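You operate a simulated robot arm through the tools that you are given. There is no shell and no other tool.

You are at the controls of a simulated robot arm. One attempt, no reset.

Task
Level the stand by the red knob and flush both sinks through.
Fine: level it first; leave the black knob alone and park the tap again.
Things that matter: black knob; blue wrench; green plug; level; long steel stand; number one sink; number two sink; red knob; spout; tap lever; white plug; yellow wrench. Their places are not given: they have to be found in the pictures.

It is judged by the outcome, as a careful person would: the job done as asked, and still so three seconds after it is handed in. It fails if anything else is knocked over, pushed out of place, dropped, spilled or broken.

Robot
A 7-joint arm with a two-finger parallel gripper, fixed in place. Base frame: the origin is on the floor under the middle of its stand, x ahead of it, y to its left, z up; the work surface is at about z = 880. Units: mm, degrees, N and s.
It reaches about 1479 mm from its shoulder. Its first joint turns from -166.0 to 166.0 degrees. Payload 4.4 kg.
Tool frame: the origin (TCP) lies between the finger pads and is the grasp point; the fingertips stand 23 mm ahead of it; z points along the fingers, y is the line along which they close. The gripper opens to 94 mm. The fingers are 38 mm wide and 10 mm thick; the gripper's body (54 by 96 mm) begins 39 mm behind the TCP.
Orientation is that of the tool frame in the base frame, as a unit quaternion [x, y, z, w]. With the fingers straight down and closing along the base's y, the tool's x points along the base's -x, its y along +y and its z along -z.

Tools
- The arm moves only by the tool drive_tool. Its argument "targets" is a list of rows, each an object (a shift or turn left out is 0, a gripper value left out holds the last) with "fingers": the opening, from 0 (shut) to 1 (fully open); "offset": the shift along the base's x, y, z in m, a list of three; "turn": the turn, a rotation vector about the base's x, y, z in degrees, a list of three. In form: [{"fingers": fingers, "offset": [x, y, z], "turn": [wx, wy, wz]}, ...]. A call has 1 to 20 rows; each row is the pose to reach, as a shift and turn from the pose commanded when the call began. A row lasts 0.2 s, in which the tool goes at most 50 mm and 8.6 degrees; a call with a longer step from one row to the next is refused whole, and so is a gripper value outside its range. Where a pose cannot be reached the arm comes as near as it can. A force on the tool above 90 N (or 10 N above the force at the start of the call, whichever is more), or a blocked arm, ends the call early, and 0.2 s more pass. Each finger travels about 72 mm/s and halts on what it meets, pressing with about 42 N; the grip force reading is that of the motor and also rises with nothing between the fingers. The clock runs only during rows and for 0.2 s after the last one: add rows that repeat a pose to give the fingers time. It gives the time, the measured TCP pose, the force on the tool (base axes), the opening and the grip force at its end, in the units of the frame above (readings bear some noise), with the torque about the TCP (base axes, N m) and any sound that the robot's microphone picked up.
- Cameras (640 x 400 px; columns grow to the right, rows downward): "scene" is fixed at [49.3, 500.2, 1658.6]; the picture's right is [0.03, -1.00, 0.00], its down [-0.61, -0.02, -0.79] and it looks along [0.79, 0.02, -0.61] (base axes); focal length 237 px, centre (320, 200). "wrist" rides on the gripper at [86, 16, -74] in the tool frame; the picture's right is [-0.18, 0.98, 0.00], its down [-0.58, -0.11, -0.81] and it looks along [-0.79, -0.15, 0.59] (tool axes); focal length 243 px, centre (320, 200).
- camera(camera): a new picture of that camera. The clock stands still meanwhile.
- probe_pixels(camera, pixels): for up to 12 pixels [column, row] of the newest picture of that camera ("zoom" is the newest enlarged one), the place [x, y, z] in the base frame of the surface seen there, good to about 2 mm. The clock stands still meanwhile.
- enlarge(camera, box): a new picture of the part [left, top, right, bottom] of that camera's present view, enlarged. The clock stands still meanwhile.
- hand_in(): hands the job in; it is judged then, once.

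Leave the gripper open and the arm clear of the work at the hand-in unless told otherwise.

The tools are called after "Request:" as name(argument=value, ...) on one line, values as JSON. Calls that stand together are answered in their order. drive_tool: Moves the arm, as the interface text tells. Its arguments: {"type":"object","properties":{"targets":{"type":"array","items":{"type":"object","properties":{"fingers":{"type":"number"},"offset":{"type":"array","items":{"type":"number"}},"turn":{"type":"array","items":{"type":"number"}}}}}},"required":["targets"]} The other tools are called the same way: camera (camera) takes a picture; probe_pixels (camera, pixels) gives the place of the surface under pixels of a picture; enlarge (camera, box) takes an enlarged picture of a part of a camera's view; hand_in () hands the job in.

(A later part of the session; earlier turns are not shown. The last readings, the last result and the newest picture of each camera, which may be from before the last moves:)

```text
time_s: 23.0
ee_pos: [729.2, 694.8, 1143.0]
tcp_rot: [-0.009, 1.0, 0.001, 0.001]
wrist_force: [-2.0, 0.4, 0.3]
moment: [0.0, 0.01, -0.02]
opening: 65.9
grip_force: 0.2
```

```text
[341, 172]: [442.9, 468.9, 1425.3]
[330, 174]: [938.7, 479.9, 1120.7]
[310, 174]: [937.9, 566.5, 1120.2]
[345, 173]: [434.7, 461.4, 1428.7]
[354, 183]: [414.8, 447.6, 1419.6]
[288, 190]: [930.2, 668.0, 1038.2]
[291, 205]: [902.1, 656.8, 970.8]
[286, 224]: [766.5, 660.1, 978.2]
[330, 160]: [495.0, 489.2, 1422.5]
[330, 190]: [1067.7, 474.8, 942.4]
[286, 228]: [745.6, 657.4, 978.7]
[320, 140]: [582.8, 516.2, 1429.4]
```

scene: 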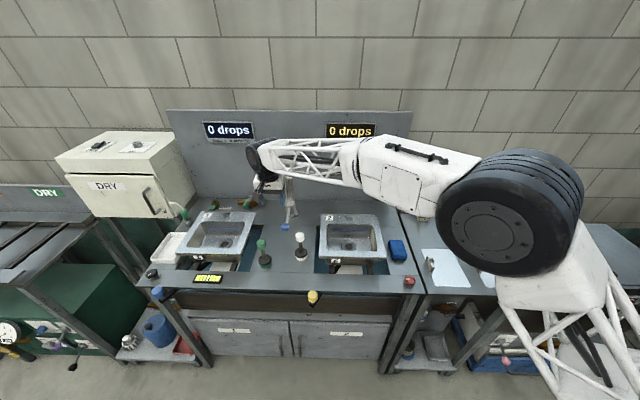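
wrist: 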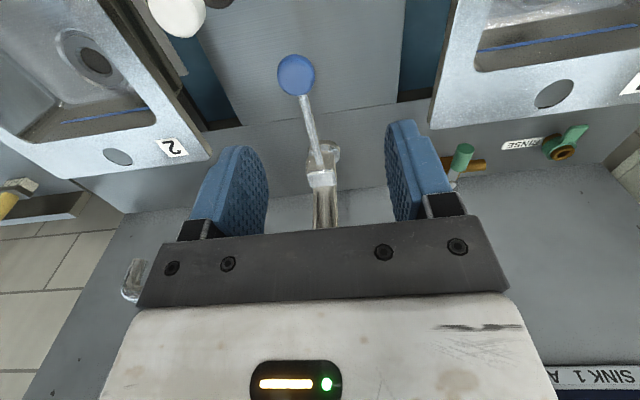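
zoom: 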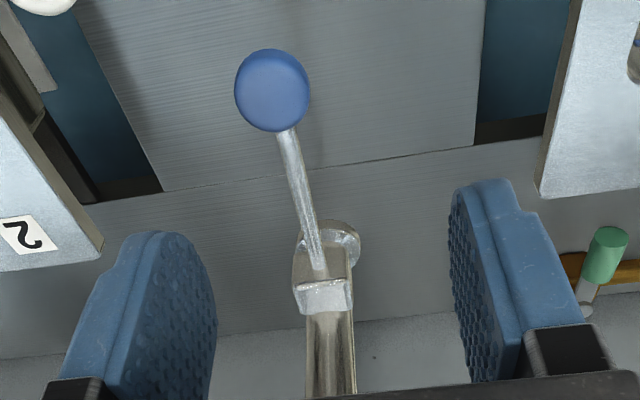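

The spout tube runs at x≈945, z≈1101–1120, the backsplash is far behind (x≈1068), and the column is near (947,667). The lever's ball is at ≈(755,667,970). I'll cage the spout tube loosely near the column, well away from its black knob. First I go above it at z≈1200 while turning −90° so the fingers close along x.

Request:
drive_tool(targets=[{"offset": [0.0, -0.01, 0.03], "turn": [0, 0, -7.5], "fingers": 0.7}, {"offset": [0.01, -0.02, 0.057], "turn": [0, 0, -15]}, {"offset": [0.03, -0.03, 0.057], "turn": [0, 0, -22.5]}, {"offset": [0.05, -0.045, 0.057], "turn": [0, 0, -30]}, {"offset": [0.075, -0.06, 0.057], "turn": [0, 0, -37.5]}, {"offset": [0.1, -0.075, 0.057], "turn": [0, 0, -45]}, {"offset": [0.125, -0.09, 0.057], "turn": [0, 0, -52.5]}, {"offset": [0.15, -0.105, 0.057], "turn": [0, 0, -60]}, {"offset": [0.175, -0.12, 0.057], "turn": [0, 0, -67.5]}, {"offset": [0.2, -0.13, 0.057], "turn": [0, 0, -75]}, {"offset": [0.217, -0.139, 0.057], "turn": [0, 0, -82.5]}, {"offset": [0.217, -0.139, 0.057], "turn": [0, 0, -89]}, {"offset": [0.217, -0.139, 0.057], "turn": [0, 0, -89]}])

Request:
camera(camera="wrist")

Request:
camera(camera="scene")

```text
time_s: 25.8
ee_pos: [944.3, 555.2, 1199.7]
tcp_rot: [0.695, 0.719, 0.0, 0.002]
wrist_force: [0.3, 0.3, 0.6]
moment: [0.0, 0.02, -0.02]
opening: 65.8
grip_force: 0.1
```

```text
taken
```

wrist: 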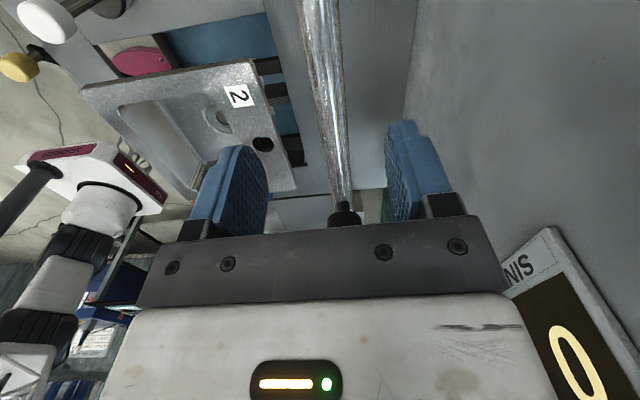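

```text
taken
```

scene: 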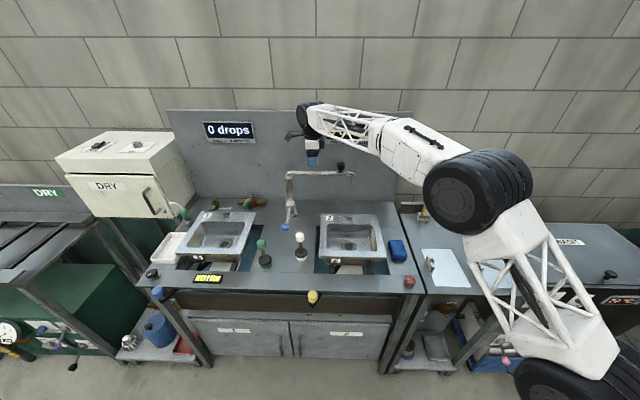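

The tube appears between the fingers at (330,100)–(342,195). I'll probe it to fix its centre line.

Request:
probe_pixels(camera="wrist", pixels=[[320, 50], [325, 80], [332, 120], [338, 165], [345, 215], [308, 50], [335, 50]])

Request:
enlarge(camera="scene", box=[260, 110, 380, 240])

```text
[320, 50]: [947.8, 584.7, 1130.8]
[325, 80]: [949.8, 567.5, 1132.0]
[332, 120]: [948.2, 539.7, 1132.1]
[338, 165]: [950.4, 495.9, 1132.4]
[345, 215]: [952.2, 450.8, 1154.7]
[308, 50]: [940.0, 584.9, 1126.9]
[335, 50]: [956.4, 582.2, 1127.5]
```

```text
3.08 times, centred on (320, 175) of scene
```

zoom: 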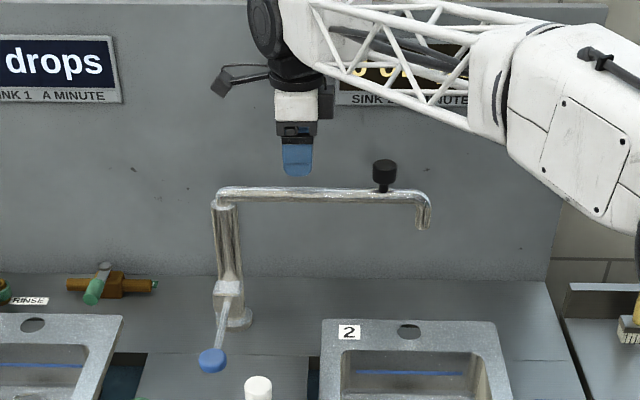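

The tube's centre line is x≈949, top z≈1132 (radius ≈11). I'll descend to TCP z≈1128 so the fingertips pass around the tube, then narrow the cage to about 34 mm.

Request:
drive_tool(targets=[{"offset": [0.003, 0, -0.03]}, {"offset": [0.003, 0, -0.055]}, {"offset": [0.003, 0, -0.072]}, {"offset": [0.003, 0, -0.072]}, {"offset": [0.003, 0, -0.072], "fingers": 0.36}, {"offset": [0.003, 0, -0.072], "fingers": 0.36}, {"offset": [0.003, 0, -0.072], "fingers": 0.36}])

Request:
enlarge(camera="scene", box=[260, 110, 380, 240])

Request:
camera(camera="wrist")

```text
time_s: 27.4
ee_pos: [946.4, 553.8, 1127.7]
tcp_rot: [0.694, 0.72, 0.001, 0.003]
wrist_force: [1.0, -0.2, 0.1]
moment: [0.0, -0.02, -0.03]
opening: 33.8
grip_force: 0.1
```

```text
3.08 times, centred on (320, 175) of scene
```

zoom: 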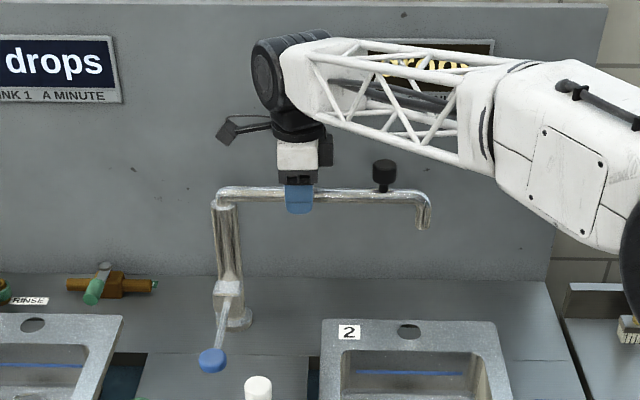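

```text
taken
```

wrist: 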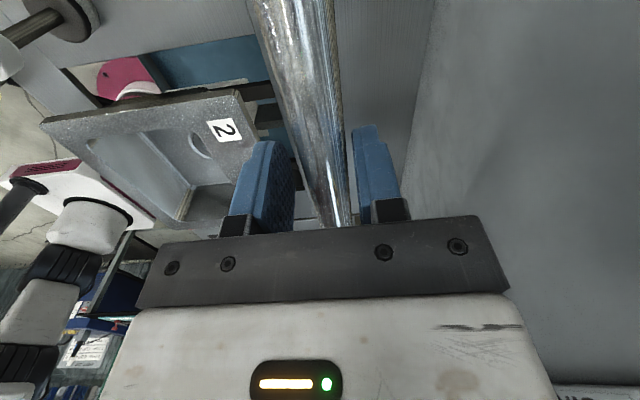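

The tube is caged. I'll swing it about the column (949,667) by 36° toward sink 2, turning the tool with it.

Request:
drive_tool(targets=[{"offset": [-0.0116, 0.0006, 0], "turn": [0, 0, -6]}, {"offset": [-0.0231, 0.0024, 0], "turn": [0, 0, -12]}, {"offset": [-0.0343, 0.0054, 0], "turn": [0, 0, -18]}, {"offset": [-0.0451, 0.0096, 0], "turn": [0, 0, -24]}, {"offset": [-0.0555, 0.0149, 0], "turn": [0, 0, -30]}, {"offset": [-0.0652, 0.0212, 0], "turn": [0, 0, -36]}, {"offset": [-0.0652, 0.0212, 0], "turn": [0, 0, -36]}])

Request:
camera(camera="scene")

Request:
enlarge(camera="scene", box=[270, 130, 400, 280])

```text
time_s: 29.0
ee_pos: [882.2, 577.8, 1127.0]
tcp_rot: [0.883, 0.469, 0.0, 0.002]
wrist_force: [1.2, -1.2, -0.4]
moment: [0.04, 0.0, 0.02]
opening: 34.7
grip_force: 1.1
```

```text
taken
```

scene: 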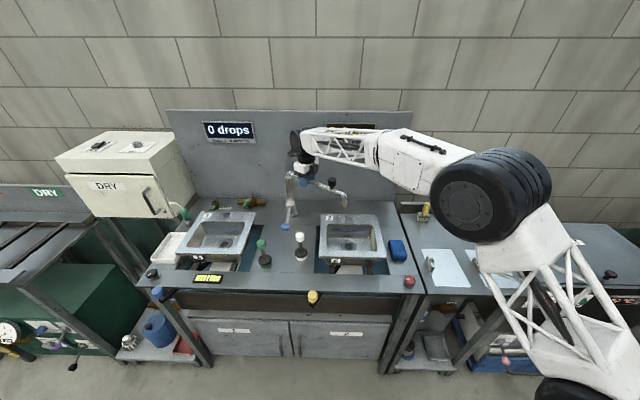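

```text
2.67 times, centred on (335, 205) of scene
```

zoom: 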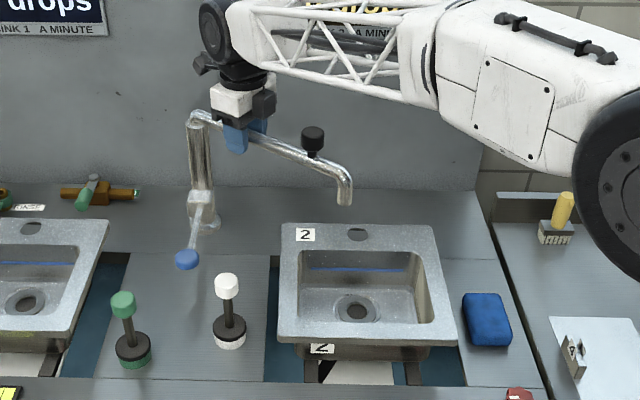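

The spout swings freely. I'll probe the tip (zoom (345,198)) and the basin's inner edges and drain to judge whether the stream will land in sink 2.

Request:
probe_pixels(camera="zoom", pixels=[[345, 198], [345, 180], [350, 175], [355, 310], [358, 295], [300, 255], [420, 257], [425, 318], [300, 318], [280, 230], [435, 230], [312, 135]])

```text
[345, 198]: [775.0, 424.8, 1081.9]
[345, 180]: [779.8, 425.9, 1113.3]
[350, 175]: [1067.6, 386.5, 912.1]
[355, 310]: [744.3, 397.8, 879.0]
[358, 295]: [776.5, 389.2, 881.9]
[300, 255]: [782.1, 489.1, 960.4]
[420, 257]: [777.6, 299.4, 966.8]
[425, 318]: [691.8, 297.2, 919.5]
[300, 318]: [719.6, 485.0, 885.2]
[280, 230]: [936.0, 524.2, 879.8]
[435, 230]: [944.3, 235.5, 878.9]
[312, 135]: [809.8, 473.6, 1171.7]
```

Tip is at about (778,425). I'll probe the basin's back and front inner edges to see margins.

Request:
enlarge(camera="scene", box=[310, 195, 400, 270])

Request:
probe_pixels(camera="zoom", pixels=[[290, 150], [290, 156], [290, 165], [290, 300], [290, 310], [160, 240], [175, 240], [430, 240], [445, 240], [285, 248], [285, 225], [290, 275]])

```text
5.33 times, centred on (355, 232) of scene
```

zoom: 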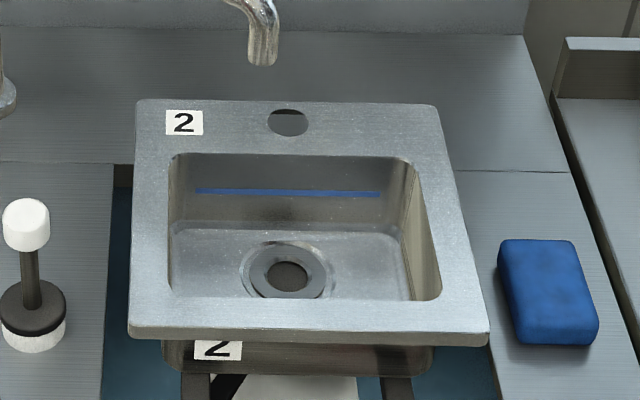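

```text
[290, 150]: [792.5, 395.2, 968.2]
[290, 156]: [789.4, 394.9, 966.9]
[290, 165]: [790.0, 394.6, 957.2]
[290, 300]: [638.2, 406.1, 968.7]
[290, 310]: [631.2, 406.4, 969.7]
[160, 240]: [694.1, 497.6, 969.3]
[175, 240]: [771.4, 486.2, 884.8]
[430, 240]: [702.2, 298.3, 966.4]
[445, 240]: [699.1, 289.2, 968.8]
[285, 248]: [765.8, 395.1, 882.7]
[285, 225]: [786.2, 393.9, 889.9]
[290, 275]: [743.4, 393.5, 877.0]
```

Basin 2 spans x 642–790, y 297–493; the tip at x≈779 is too near the back wall. I'll swing 8° further so it sits near (748,448).

Request:
drive_tool(targets=[{"offset": [-0.0061, 0.0048, 0], "turn": [0, 0, -4]}, {"offset": [-0.0119, 0.01, 0], "turn": [0, 0, -8]}, {"offset": [-0.0119, 0.01, 0], "turn": [0, 0, -8]}])

Request:
enlarge(camera="scene", box=[270, 130, 400, 280])

Request:
probe_pixels(camera="zoom", pixels=[[335, 210], [340, 205], [330, 205], [335, 200]])

```text
time_s: 29.8
ee_pos: [869.6, 587.7, 1128.6]
tcp_rot: [0.914, 0.407, 0.0, 0.001]
wrist_force: [0.3, 0.5, 1.3]
moment: [0.05, -0.01, 0.03]
opening: 33.8
grip_force: 0.1
```

```text
2.67 times, centred on (335, 205) of scene
```

zoom: 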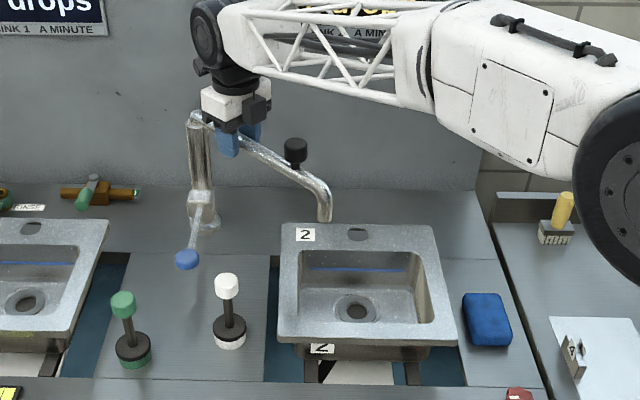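

```text
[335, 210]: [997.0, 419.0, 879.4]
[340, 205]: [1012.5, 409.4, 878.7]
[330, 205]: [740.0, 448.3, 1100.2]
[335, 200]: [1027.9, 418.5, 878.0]
```

The tip is now near (747,450), comfortably within basin 2. I'll open the fingers, rise off the tube, then turn back to 0° and move above the lever's blue ball.

Request:
drive_tool(targets=[{"fingers": 0.75}, {"fingers": 0.75}, {"offset": [0, 0, 0.04]}, {"offset": [0, 0, 0.085]}, {"offset": [-0.005, 0.01, 0.085], "turn": [0, 0, 8.25]}, {"offset": [-0.01, 0.02, 0.085], "turn": [0, 0, 16.5]}, {"offset": [-0.02, 0.03, 0.085], "turn": [0, 0, 24.75]}, {"offset": [-0.03, 0.04, 0.085], "turn": [0, 0, 33]}, {"offset": [-0.04, 0.05, 0.085], "turn": [0, 0, 41.25]}, {"offset": [-0.05, 0.06, 0.085], "turn": [0, 0, 49.5]}, {"offset": [-0.06, 0.07, 0.085], "turn": [0, 0, 57.75]}, {"offset": [-0.07, 0.079, 0.085], "turn": [0, 0, 66]}, {"offset": [-0.08, 0.079, 0.085], "turn": [0, 0, 74.25]}, {"offset": [-0.09, 0.079, 0.085], "turn": [0, 0, 82.5]}, {"offset": [-0.1, 0.079, 0.08], "turn": [0, 0, 90.75]}, {"offset": [-0.11, 0.079, 0.06], "turn": [0, 0, 99]}, {"offset": [-0.116, 0.079, 0.04], "turn": [0, 0, 107.25]}, {"offset": [-0.116, 0.079, 0.02], "turn": [0, 0, 115.5]}, {"offset": [-0.116, 0.079, 0.0], "turn": [0, 0, 123.75]}, {"offset": [-0.116, 0.079, -0.02], "turn": [0, 0, 132]}])

Request:
camera(camera="wrist")

Request:
camera(camera="scene")

```text
time_s: 34.0
ee_pos: [755.9, 665.2, 1108.1]
tcp_rot: [-0.001, 1.0, 0.002, 0.002]
wrist_force: [0.5, -0.9, 0.6]
moment: [-0.02, 0.02, 0.0]
opening: 70.5
grip_force: 0.0
```

```text
taken
```

wrist: 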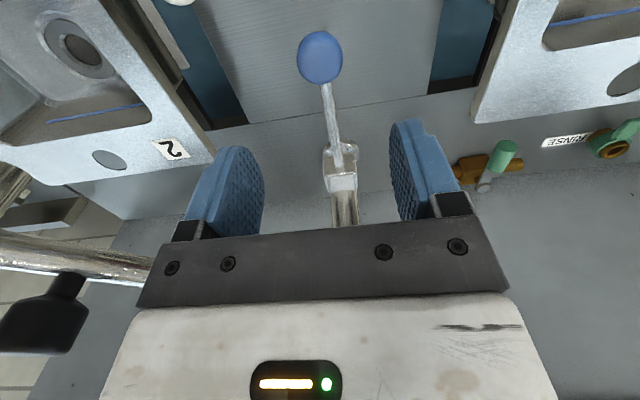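

```text
taken
```

scene: 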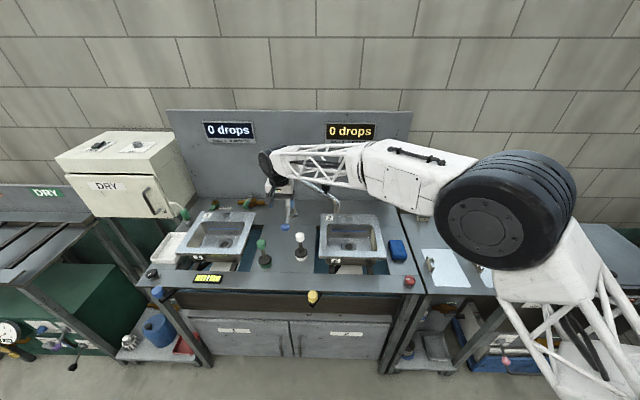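

Before lowering, I'll check how high the forearm is above the spout and its knob. Probing the forearm truss in the scene picture and the ball in the wrist picture.

Request:
probe_pixels(camera="scene", pixels=[[285, 150], [300, 150], [315, 160], [330, 160], [345, 160], [360, 175], [380, 190], [410, 180], [270, 165], [322, 185], [335, 200], [350, 180]])

Request:
probe_pixels(camera="wrist", pixels=[[320, 55], [320, 33], [300, 58], [341, 58], [328, 100], [335, 140], [340, 175], [30, 320], [70, 280], [100, 260]])

Request:
enlarge(camera="scene", box=[250, 130, 420, 260])

```text
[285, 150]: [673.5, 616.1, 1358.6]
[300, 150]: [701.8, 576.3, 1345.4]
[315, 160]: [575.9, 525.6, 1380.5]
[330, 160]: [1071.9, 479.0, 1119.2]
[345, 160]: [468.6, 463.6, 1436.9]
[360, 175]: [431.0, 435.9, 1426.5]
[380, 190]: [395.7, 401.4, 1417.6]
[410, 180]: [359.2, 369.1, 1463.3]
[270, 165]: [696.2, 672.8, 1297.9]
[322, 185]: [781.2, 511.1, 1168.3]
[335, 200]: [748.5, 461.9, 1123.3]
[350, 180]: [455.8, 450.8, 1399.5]
```

```text
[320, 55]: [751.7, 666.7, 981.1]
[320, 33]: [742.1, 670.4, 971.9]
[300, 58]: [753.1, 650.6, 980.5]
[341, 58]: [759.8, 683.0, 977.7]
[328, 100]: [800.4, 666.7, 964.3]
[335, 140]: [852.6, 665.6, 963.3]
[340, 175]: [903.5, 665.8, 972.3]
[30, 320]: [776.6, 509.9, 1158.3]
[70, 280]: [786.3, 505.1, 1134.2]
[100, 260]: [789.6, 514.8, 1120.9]
```

```text
3.08 times, centred on (335, 195) of scene
```

zoom: 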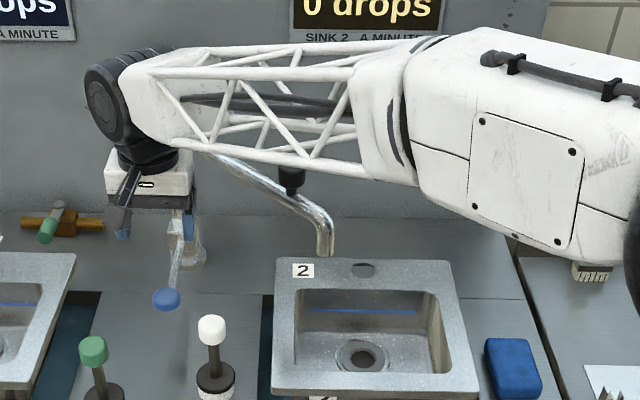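

The forearm is ≈150 mm sideways from the spout's knob, so lowering is safe. The ball centre is ≈(755,667,967). I'll lower to TCP z≈970 with the ball between the open fingers and check.

Request:
drive_tool(targets=[{"offset": [0, 0.001, -0.04]}, {"offset": [0, 0.001, -0.08]}, {"offset": [0, 0.001, -0.115]}, {"offset": [0, 0.001, -0.138]}, {"offset": [0, 0.001, -0.138]}])

Request:
camera(camera="wrist")

Request:
enlarge(camera="scene", box=[240, 130, 410, 270])

```text
time_s: 35.2
ee_pos: [755.7, 667.7, 969.4]
tcp_rot: [0.0, 1.0, 0.002, 0.001]
wrist_force: [-0.5, 0.2, -0.3]
moment: [-0.01, 0.01, 0.04]
opening: 70.3
grip_force: 0.0
```

```text
taken
```

wrist: 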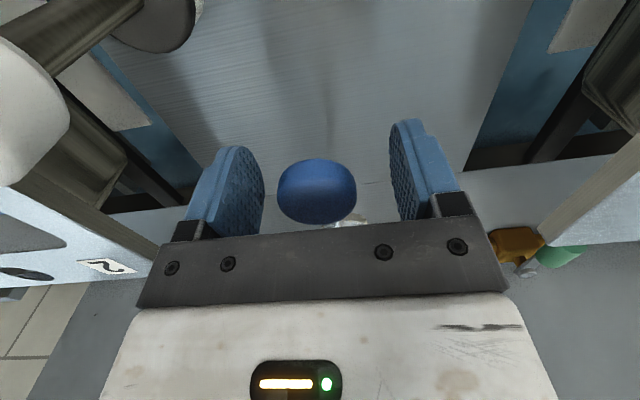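

```text
2.86 times, centred on (325, 200) of scene
```

zoom: 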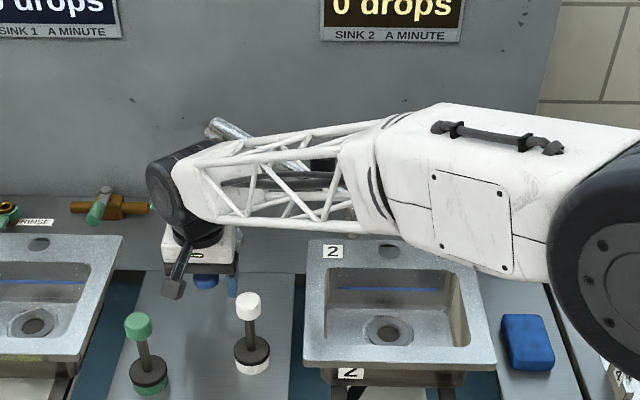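

The ball sits ≈4 mm toward −y between the fingers. I'll shift −3.5 mm in y and close gently on it.

Request:
drive_tool(targets=[{"offset": [0, -0.0035, 0]}, {"offset": [0, -0.0035, 0], "fingers": 0.36}, {"offset": [0, -0.0035, 0], "fingers": 0.36}, {"offset": [0, -0.0035, 0], "fingers": 0.36}])

Request:
camera(camera="wrist")

```text
time_s: 36.2
ee_pos: [755.8, 663.9, 969.5]
tcp_rot: [-0.001, 1.0, 0.002, 0.003]
wrist_force: [0.9, 14.0, 1.4]
moment: [0.04, -0.22, 0.11]
opening: 40.1
grip_force: 7.2
```

```text
taken
```

wrist: 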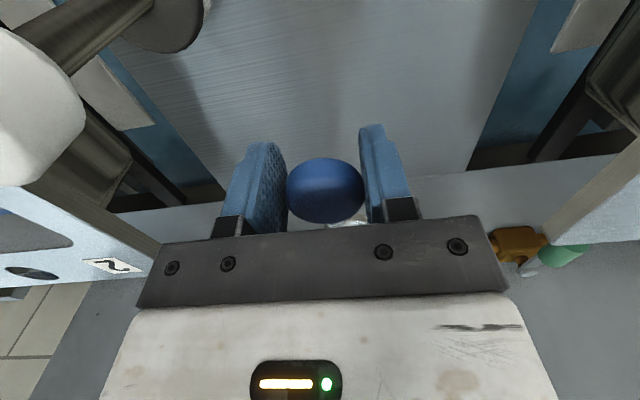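

The ball (≈37 mm) touches the +y finger. I'll shift +1 mm and close to grip fully.

Request:
drive_tool(targets=[{"offset": [0, 0.001, 0], "fingers": 0.36}, {"offset": [0, 0.001, 0], "fingers": 0.3}, {"offset": [0, 0.001, 0], "fingers": 0.3}])

```text
time_s: 37.0
ee_pos: [755.2, 664.9, 970.4]
tcp_rot: [0.0, 1.0, 0.002, 0.002]
wrist_force: [11.8, 30.5, -2.2]
moment: [-0.3, 0.28, 0.17]
opening: 37.3
grip_force: 44.9
```

Gripped. I'll try a gentle 10 mm lift of the lever and read the force and sound.

Request:
drive_tool(targets=[{"offset": [0, 0.0003, 0.004]}, {"offset": [0.0, 0.0003, 0.008]}, {"offset": [0.0003, 0.0003, 0.012]}])

Request:
camera(camera="scene")

```text
time_s: 37.8
ee_pos: [753.5, 664.7, 979.6]
tcp_rot: [0.0, 1.0, 0.001, 0.001]
wrist_force: [-9.4, 40.3, -32.6]
moment: [-0.37, 0.32, 0.36]
opening: 38.0
grip_force: 45.0
```

```text
taken
```

scene: 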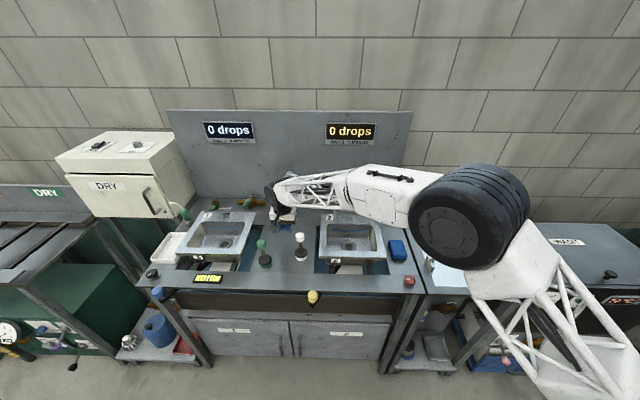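

Vertical force −33 N with a 10 mm lift. I'll look at the lever and the spout outlet up close.

Request:
enlarge(camera="scene", box=[250, 160, 400, 270])

Request:
camera(camera="wrist")

```text
3.64 times, centred on (325, 215) of scene
```

zoom: 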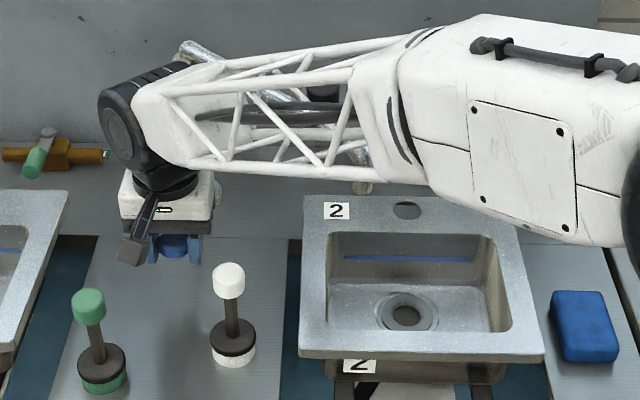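

```text
taken
```

wrist: 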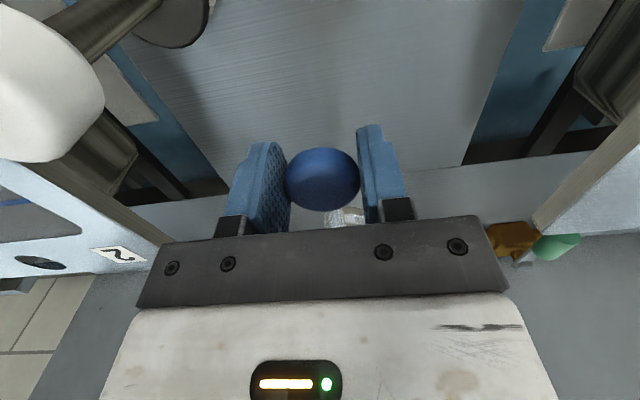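

The ball slid down within the grip rather than lifting, and no water shows — so it isn't a lift lever. I'll return down to the ball and try a small sideways swing about the column instead.

Request:
drive_tool(targets=[{"offset": [0, 0, -0.005]}, {"offset": [0, 0, -0.011]}, {"offset": [0, 0, -0.011]}])

```text
time_s: 38.6
ee_pos: [755.8, 664.8, 973.8]
tcp_rot: [0.0, 1.0, 0.003, 0.003]
wrist_force: [-7.1, 40.3, 10.6]
moment: [0.02, -1.26, 0.28]
opening: 37.5
grip_force: 45.2
```

The tool is already pressing the ball toward −y with 40 N without motion. I'll try +y: a few mm steps.

Request:
drive_tool(targets=[{"offset": [0, 0.001, 0]}, {"offset": [0, 0.002, 0]}, {"offset": [0, 0.003, 0]}])

Request:
camera(camera="wrist")

```text
time_s: 39.4
ee_pos: [755.2, 665.6, 969.1]
tcp_rot: [0.001, 1.0, 0.0, -0.001]
wrist_force: [-9.4, -20.2, 9.1]
moment: [-0.59, -1.05, -0.08]
opening: 37.6
grip_force: 45.1
```

```text
taken
```

wrist: 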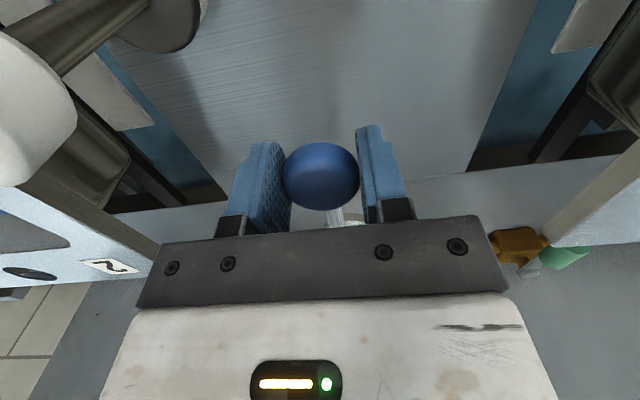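

The ball now sits lower relative to the fingers at the same height — lowering may have pushed the lever down. I'll probe the ball's height and look at the spout outlet.

Request:
probe_pixels(camera="wrist", pixels=[[320, 175], [320, 155], [320, 195], [300, 175], [340, 175]])

Request:
enlarge(camera="scene", box=[250, 180, 400, 270])

```text
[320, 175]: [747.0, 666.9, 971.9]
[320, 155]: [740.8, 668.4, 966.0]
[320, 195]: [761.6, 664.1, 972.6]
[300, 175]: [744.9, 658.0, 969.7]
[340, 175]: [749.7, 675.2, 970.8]
```

```text
4.27 times, centred on (325, 225) of scene
```

zoom: 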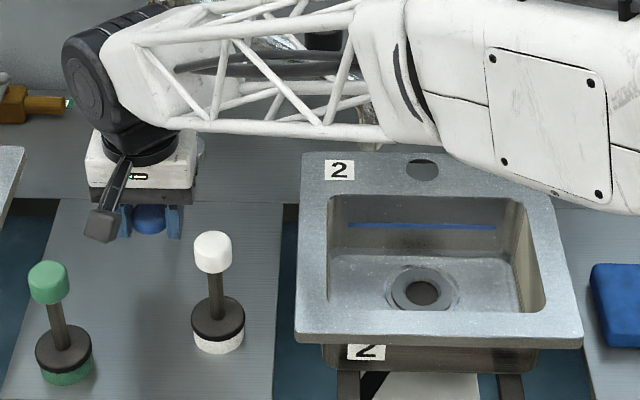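

The ball's top went from z 981 to 972 — so pressing down moves the lever. Before pressing further I'll check the clearance between the wrist-camera box (zoom (103,225)) and the plugs.

Request:
probe_pixels(camera="zoom", pixels=[[100, 240], [115, 240], [90, 215], [103, 225], [120, 215], [48, 270], [48, 300], [65, 280], [212, 240], [212, 265]])

```text
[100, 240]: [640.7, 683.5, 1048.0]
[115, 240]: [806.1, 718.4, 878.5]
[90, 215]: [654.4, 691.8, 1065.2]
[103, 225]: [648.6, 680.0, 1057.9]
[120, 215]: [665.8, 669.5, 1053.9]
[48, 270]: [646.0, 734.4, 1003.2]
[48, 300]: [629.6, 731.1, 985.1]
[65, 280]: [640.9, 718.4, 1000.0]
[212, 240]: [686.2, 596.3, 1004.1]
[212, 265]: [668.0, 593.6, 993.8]
```

The camera box bottom is at z≈1047, plugs top out at 1005, so there's 40 mm to spare. I'll press the lever down 10 mm more and look for water.

Request:
drive_tool(targets=[{"offset": [0, -0.001, -0.004]}, {"offset": [0, -0.001, -0.008]}, {"offset": [0.0003, -0.001, -0.012]}])

Request:
camera(camera="scene")

Request:
enlarge(camera="scene", box=[250, 180, 400, 270])

Request:
camera(camera="wrist")

```text
time_s: 40.2
ee_pos: [756.6, 665.3, 958.3]
tcp_rot: [0.0, 1.0, 0.001, 0.001]
wrist_force: [4.3, -33.5, 10.5]
moment: [-0.66, -1.2, -0.13]
opening: 37.6
grip_force: 44.7
```

```text
taken
```

scene: 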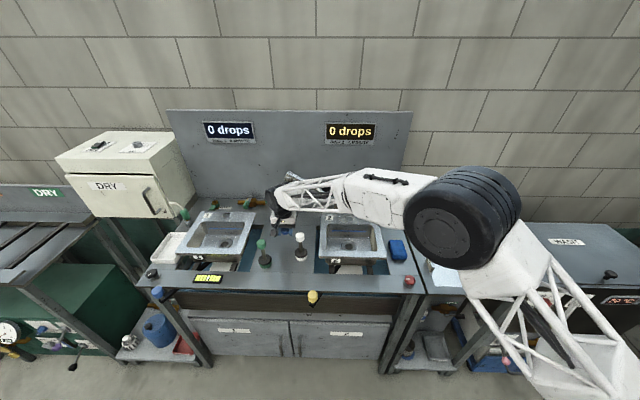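

```text
4.27 times, centred on (325, 225) of scene
```

zoom: 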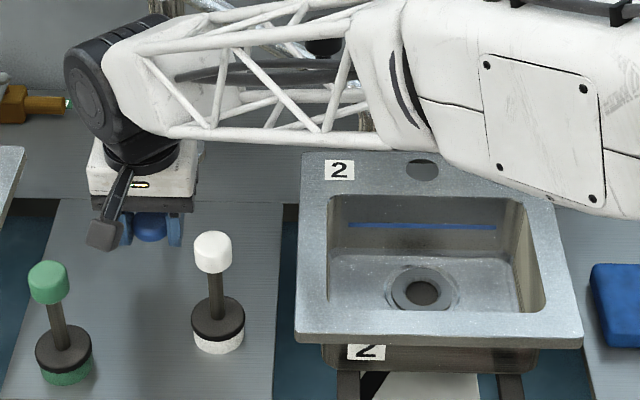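

```text
taken
```

wrist: 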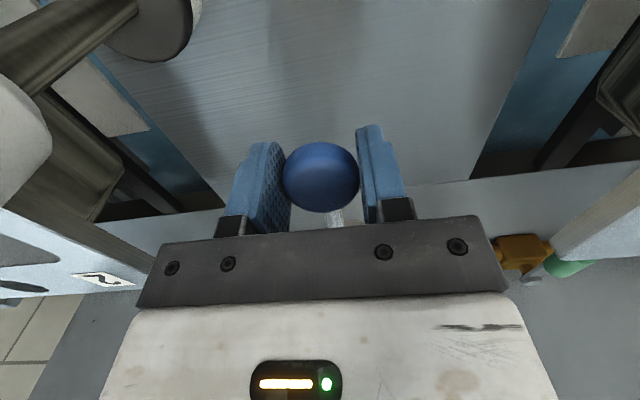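

The lever follows down easily (≈10 N). No water yet. I'll press another 10 mm and look again.

Request:
drive_tool(targets=[{"offset": [0.0005, -0.0005, -0.004]}, {"offset": [0.001, -0.0005, -0.008]}, {"offset": [0.0015, -0.0005, -0.011]}])

Request:
enlarge(camera="scene", box=[250, 180, 400, 270])

Request:
camera(camera="wrist")

```text
time_s: 41.0
ee_pos: [755.7, 664.9, 947.0]
tcp_rot: [0.0, 1.0, 0.002, 0.001]
wrist_force: [-2.2, -36.8, 11.1]
moment: [-0.69, -1.22, -0.17]
opening: 37.2
grip_force: 44.8
```

```text
4.27 times, centred on (325, 225) of scene
```

zoom: 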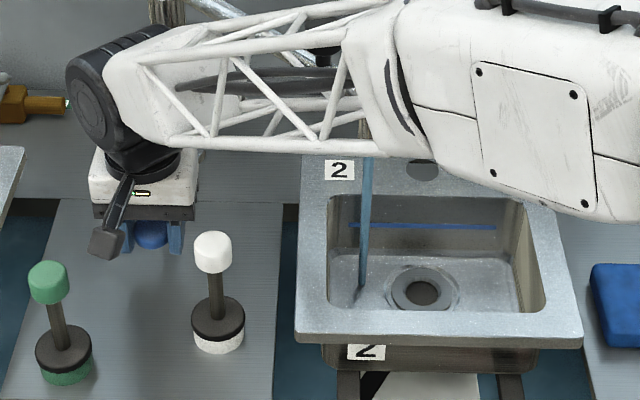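

```text
taken
```

wrist: 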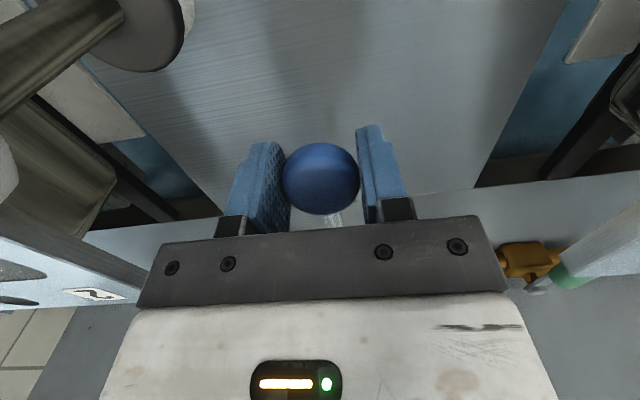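

Water is running: a stream falls into sink 2's basin at zoom (365,200–290). I'll hold for about 1.5 s and check the basin and the drop counters.

Request:
drive_tool(targets=[{"offset": [0, 0, 0]}, {"offset": [0, 0, 0]}, {"offset": [0, 0, 0]}, {"offset": [0, 0, 0]}, {"offset": [0, 0, 0]}, {"offset": [0, 0, 0]}, {"offset": [0, 0, 0]}])

Request:
enlarge(camera="scene", box=[250, 180, 400, 270])

Request:
camera(camera="scene")

```text
time_s: 42.6
ee_pos: [756.3, 664.9, 946.4]
tcp_rot: [0.0, 1.0, 0.002, 0.001]
wrist_force: [-1.4, -41.5, 4.0]
moment: [-0.6, -0.11, -0.2]
opening: 36.9
grip_force: 45.5
```

```text
4.27 times, centred on (325, 225) of scene
```

zoom: 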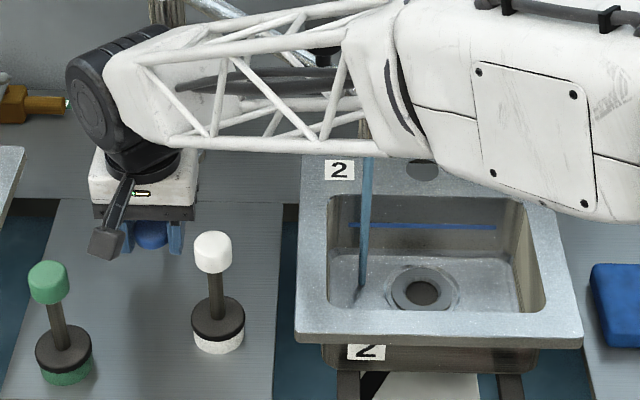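

```text
taken
```

scene: 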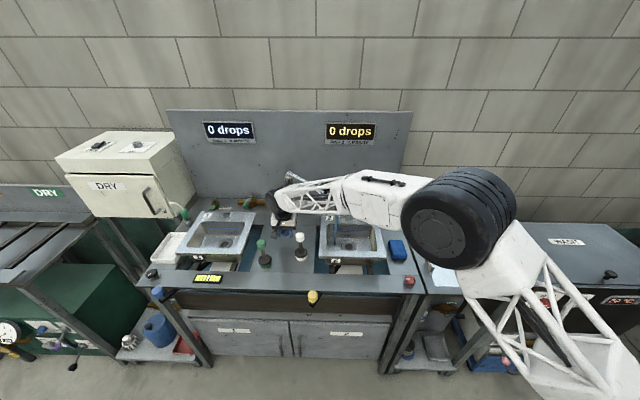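

The water drains away freely; counters still 0. I'll keep it running 4 s and check again.

Request:
drive_tool(targets=[{"offset": [0, 0.0005, 0]}, {"offset": [0, 0.0005, 0]}, {"offset": [0, 0.0005, 0]}, {"offset": [0, 0.0005, 0]}, {"offset": [0, 0.0005, 0]}, {"offset": [0, 0.0005, 0]}, {"offset": [0, 0.0005, 0]}, {"offset": [0, 0.0005, 0]}, {"offset": [0, 0.0005, 0]}, {"offset": [0, 0.0005, 0]}, {"offset": [0, 0.0005, 0]}, {"offset": [0, 0.0005, 0]}, {"offset": [0, 0.0005, 0]}, {"offset": [0, 0.0005, 0]}, {"offset": [0, 0.0005, 0]}, {"offset": [0, 0.0005, 0]}, {"offset": [0, 0.0005, 0]}, {"offset": [0, 0.0005, 0]}, {"offset": [0, 0.0005, 0]}, {"offset": [0, 0.0005, 0]}])

Request:
enlarge(camera="scene", box=[140, 110, 430, 390])

Request:
enlarge(camera="scene", box=[300, 205, 420, 290])

```text
time_s: 46.8
ee_pos: [756.9, 665.0, 948.0]
tcp_rot: [0.001, 1.0, 0.002, 0.0]
wrist_force: [-18.4, -77.3, -2.9]
moment: [-0.78, 0.8, -0.6]
opening: 37.5
grip_force: 45.0
```

```text
1.43 times, centred on (285, 250) of scene
```

zoom: 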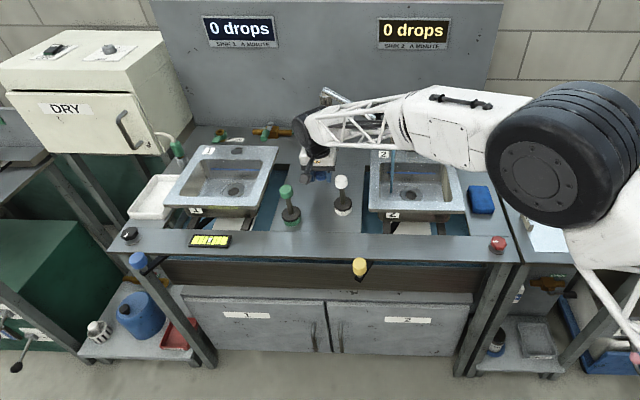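

```text
4.71 times, centred on (360, 248) of scene
```

zoom: 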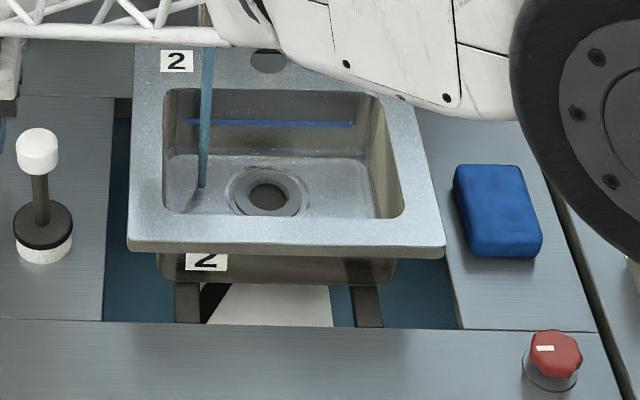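

The stream runs and drains; counters stay 0. My y nudge went the wrong way (−77 N side load), so I'll ease −1.5 mm and run 4 s more.

Request:
drive_tool(targets=[{"offset": [0, -0.0008, 0]}, {"offset": [0, -0.0015, 0]}, {"offset": [0, -0.0015, 0]}, {"offset": [0, -0.0015, 0]}, {"offset": [0, -0.0015, 0]}, {"offset": [0, -0.0015, 0]}, {"offset": [0, -0.0015, 0]}, {"offset": [0, -0.0015, 0]}, {"offset": [0, -0.0015, 0]}, {"offset": [0, -0.0015, 0]}, {"offset": [0, -0.0015, 0]}, {"offset": [0, -0.0015, 0]}, {"offset": [0, -0.0015, 0]}, {"offset": [0, -0.0015, 0]}, {"offset": [0, -0.0015, 0]}, {"offset": [0, -0.0015, 0]}, {"offset": [0, -0.0015, 0]}, {"offset": [0, -0.0015, 0]}, {"offset": [0, -0.0015, 0]}, {"offset": [0, -0.0015, 0]}])

Request:
enlarge(camera="scene", box=[180, 110, 420, 290])

```text
time_s: 51.0
ee_pos: [756.2, 664.7, 946.7]
tcp_rot: [0.0, 1.0, 0.003, 0.002]
wrist_force: [6.6, 5.1, 10.9]
moment: [-0.3, -1.13, -0.03]
opening: 37.1
grip_force: 45.1
```

```text
2.22 times, centred on (300, 200) of scene
```

zoom: 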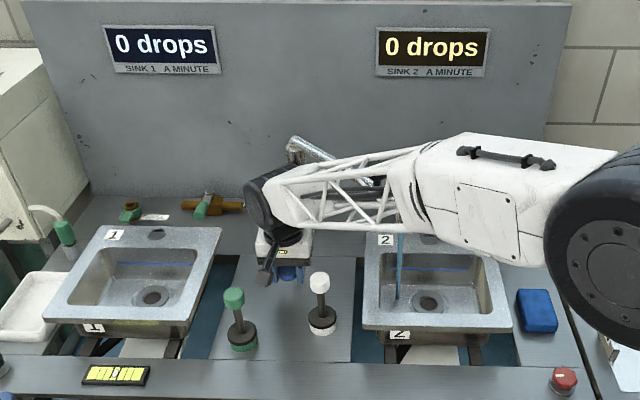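

10 s of flow through sink 2 with counters at 0. I'll check the level bubble and then run 4 s more.

Request:
enlarge(camera="scene", box=[195, 272, 219, 287])

Request:
drive_tool(targets=[{"offset": [0, 0, 0]}, {"offset": [0, 0, 0]}, {"offset": [0, 0, 0]}, {"offset": [0, 0, 0]}, {"offset": [0, 0, 0]}, {"offset": [0, 0, 0]}, {"offset": [0, 0, 0]}, {"offset": [0, 0, 0]}, {"offset": [0, 0, 0]}, {"offset": [0, 0, 0]}, {"offset": [0, 0, 0]}, {"offset": [0, 0, 0]}, {"offset": [0, 0, 0]}, {"offset": [0, 0, 0]}, {"offset": [0, 0, 0]}, {"offset": [0, 0, 0]}, {"offset": [0, 0, 0]}, {"offset": [0, 0, 0]}, {"offset": [0, 0, 0]}, {"offset": [0, 0, 0]}])

Request:
enlarge(camera="scene", box=[300, 205, 420, 290])

Request:
camera(camera="scene")

```text
16.00 times, centred on (207, 280) of scene
```

zoom: 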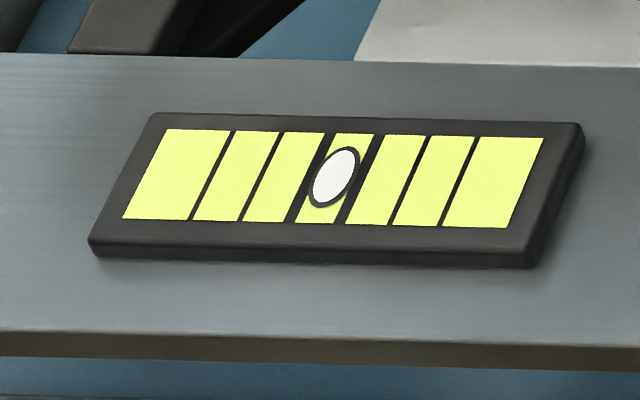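

```text
time_s: 55.2
ee_pos: [757.4, 665.1, 947.1]
tcp_rot: [0.0, 1.0, 0.002, 0.001]
wrist_force: [11.4, 22.6, 5.1]
moment: [-0.22, -0.18, 0.01]
opening: 37.2
grip_force: 44.2
```

```text
4.71 times, centred on (360, 248) of scene
```

zoom: 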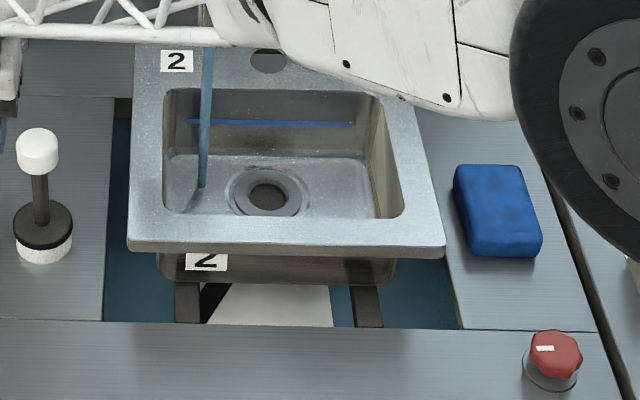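

```text
taken
```

scene: 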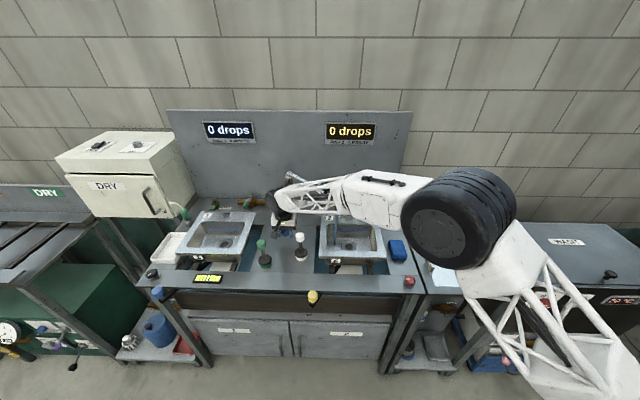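

Still level, still draining with no drips. To be thorough, I'll let sink 2 run 4 s more.

Request:
drive_tool(targets=[{"offset": [0, 0, 0]}, {"offset": [0, 0, 0]}, {"offset": [0, 0, 0]}, {"offset": [0, 0, 0]}, {"offset": [0, 0, 0]}, {"offset": [0, 0, 0]}, {"offset": [0, 0, 0]}, {"offset": [0, 0, 0]}, {"offset": [0, 0, 0]}, {"offset": [0, 0, 0]}, {"offset": [0, 0, 0]}, {"offset": [0, 0, 0]}, {"offset": [0, 0, 0]}, {"offset": [0, 0, 0]}, {"offset": [0, 0, 0]}, {"offset": [0, 0, 0]}, {"offset": [0, 0, 0]}, {"offset": [0, 0, 0]}, {"offset": [0, 0, 0]}, {"offset": [0, 0, 0]}])

Request:
enlarge(camera="scene", box=[180, 110, 420, 290])

Request:
camera(camera="wrist")

```text
time_s: 59.4
ee_pos: [756.8, 664.4, 946.3]
tcp_rot: [0.0, 1.0, 0.003, 0.001]
wrist_force: [1.3, 20.0, 1.8]
moment: [-0.26, 0.12, 0.01]
opening: 37.5
grip_force: 45.0
```

```text
2.22 times, centred on (300, 200) of scene
```

zoom: 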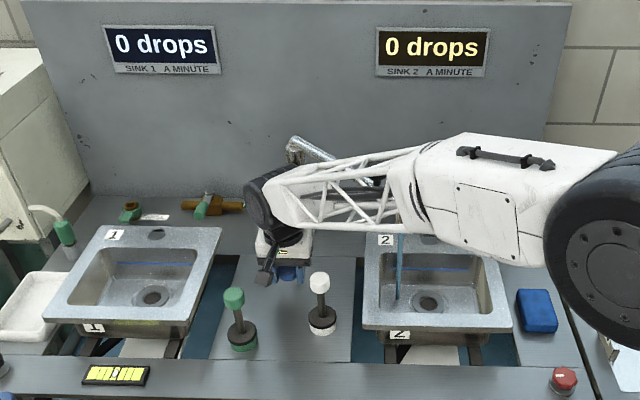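

```text
taken
```

wrist: 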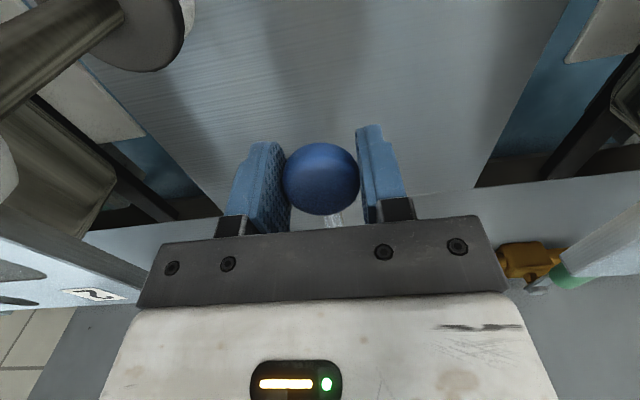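

Sink 2 has had ≈18 s of water with no drips. Now I'll shut the tap by raising the lever back to its stop (+33 mm, x −1.8 mm).

Request:
drive_tool(targets=[{"offset": [-0.0003, 0.0003, 0.005]}, {"offset": [-0.0006, 0.0003, 0.01]}, {"offset": [-0.001, 0.0003, 0.015]}, {"offset": [-0.0013, 0.0003, 0.02]}, {"offset": [-0.0016, 0.0003, 0.025]}, {"offset": [-0.0018, 0.0003, 0.03]}, {"offset": [-0.0018, 0.0003, 0.034]}, {"offset": [-0.0018, 0.0003, 0.034]}])

Request:
enlarge(camera="scene", box=[250, 180, 400, 270])

Request:
camera(camera="wrist")

Request:
probe_pixels(camera="wrist", pixels=[[320, 165], [320, 180], [320, 195], [320, 205]])

```text
time_s: 61.2
ee_pos: [755.2, 664.5, 979.9]
tcp_rot: [0.0, 1.0, 0.001, 0.001]
wrist_force: [11.5, 43.4, -31.0]
moment: [-0.34, 0.19, 0.13]
opening: 37.5
grip_force: 44.6
```

```text
4.27 times, centred on (325, 225) of scene
```

zoom: 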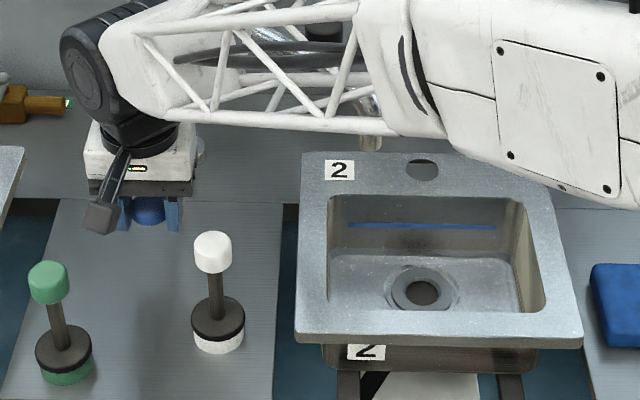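

```text
taken
```

wrist: 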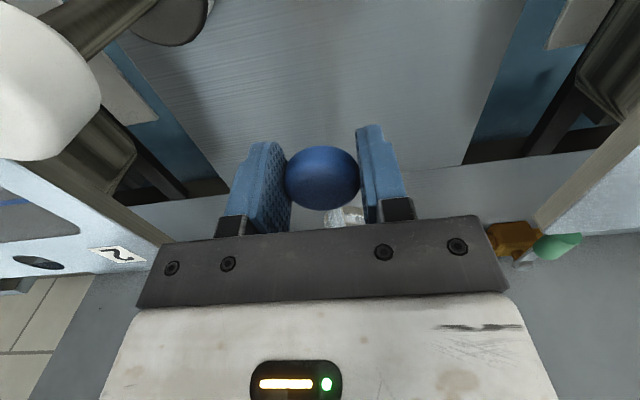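

```text
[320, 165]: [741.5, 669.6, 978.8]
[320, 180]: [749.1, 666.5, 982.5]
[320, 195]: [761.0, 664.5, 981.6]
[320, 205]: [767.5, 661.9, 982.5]
```

Water has stopped and the ball's top is back at z≈982, fully shut. I'll open, rise, and go above the spout tube near the column, turning +47° so the fingers straddle it.

Request:
drive_tool(targets=[{"fingers": 0.75}, {"fingers": 0.75}, {"fingers": 0.75}, {"offset": [0, 0, 0.045]}, {"offset": [0, 0, 0.09]}, {"offset": [0, 0, 0.135]}, {"offset": [0, 0, 0.18]}, {"offset": [0.0, 0, 0.225]}, {"offset": [0.025, -0.01, 0.235], "turn": [0, 0, 8]}, {"offset": [0.05, -0.02, 0.235], "turn": [0, 0, 16]}, {"offset": [0.075, -0.03, 0.235], "turn": [0, 0, 24]}, {"offset": [0.1, -0.045, 0.235], "turn": [0, 0, 32]}, {"offset": [0.12, -0.055, 0.235], "turn": [0, 0, 40]}, {"offset": [0.13, -0.067, 0.235], "turn": [0, 0, 47]}, {"offset": [0.13, -0.067, 0.235], "turn": [0, 0, 47]}])

Request:
camera(camera="wrist")

Request:
camera(camera="scene")

```text
time_s: 64.4
ee_pos: [886.0, 598.6, 1215.2]
tcp_rot: [-0.4, 0.917, 0.002, 0.0]
wrist_force: [0.7, 0.6, 0.3]
moment: [0.0, -0.03, 0.01]
opening: 70.4
grip_force: 0.0
```

```text
taken
```

wrist: 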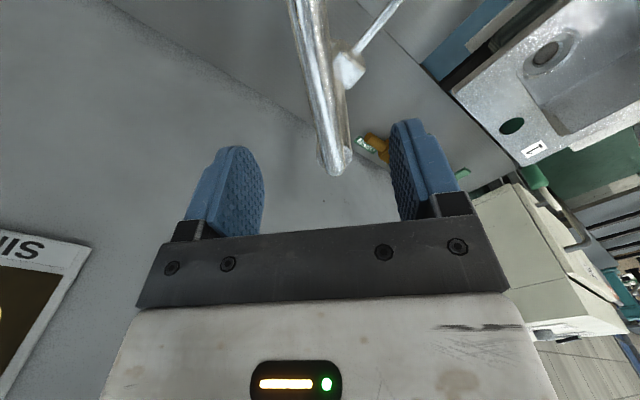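

```text
taken
```

scene: 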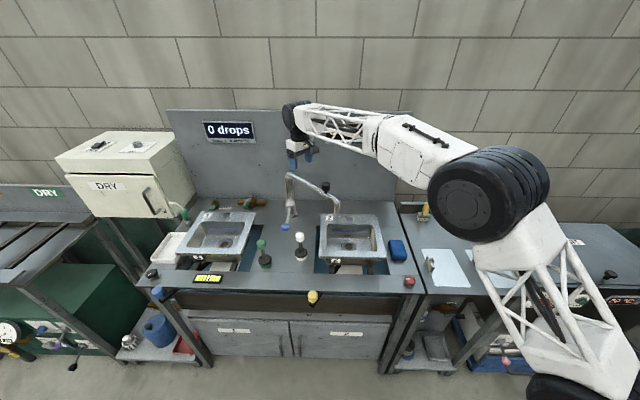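

The tube runs between the fingers in view. I'll probe points along it and the lever to fix its line and the column's place.

Request:
probe_pixels(camera="wrist", pixels=[[310, 30], [318, 80], [325, 120], [330, 155], [338, 165], [302, 30], [322, 30]])

Request:
probe_pixels(camera="scene", pixels=[[326, 182], [326, 188], [337, 208], [300, 182], [288, 178], [290, 174], [285, 227]])

Request:
enlarge(camera="scene", box=[265, 140, 385, 240])

```text
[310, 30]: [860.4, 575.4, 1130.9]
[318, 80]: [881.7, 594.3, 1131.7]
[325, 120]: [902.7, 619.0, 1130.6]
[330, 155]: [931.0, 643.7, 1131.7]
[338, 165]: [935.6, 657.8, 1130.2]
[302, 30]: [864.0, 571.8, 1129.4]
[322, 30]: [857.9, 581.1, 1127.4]
```

```text
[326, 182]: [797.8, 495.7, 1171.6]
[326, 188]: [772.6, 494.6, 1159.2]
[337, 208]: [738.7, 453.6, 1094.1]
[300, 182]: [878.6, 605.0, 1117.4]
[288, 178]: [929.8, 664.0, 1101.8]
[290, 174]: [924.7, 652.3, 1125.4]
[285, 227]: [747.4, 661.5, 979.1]
```

```text
4.00 times, centred on (325, 190) of scene
```

zoom: 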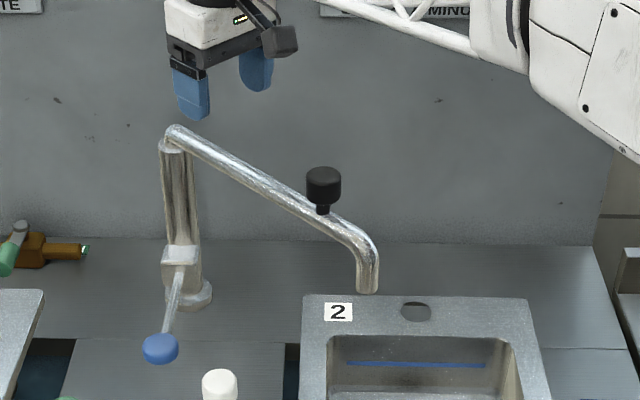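

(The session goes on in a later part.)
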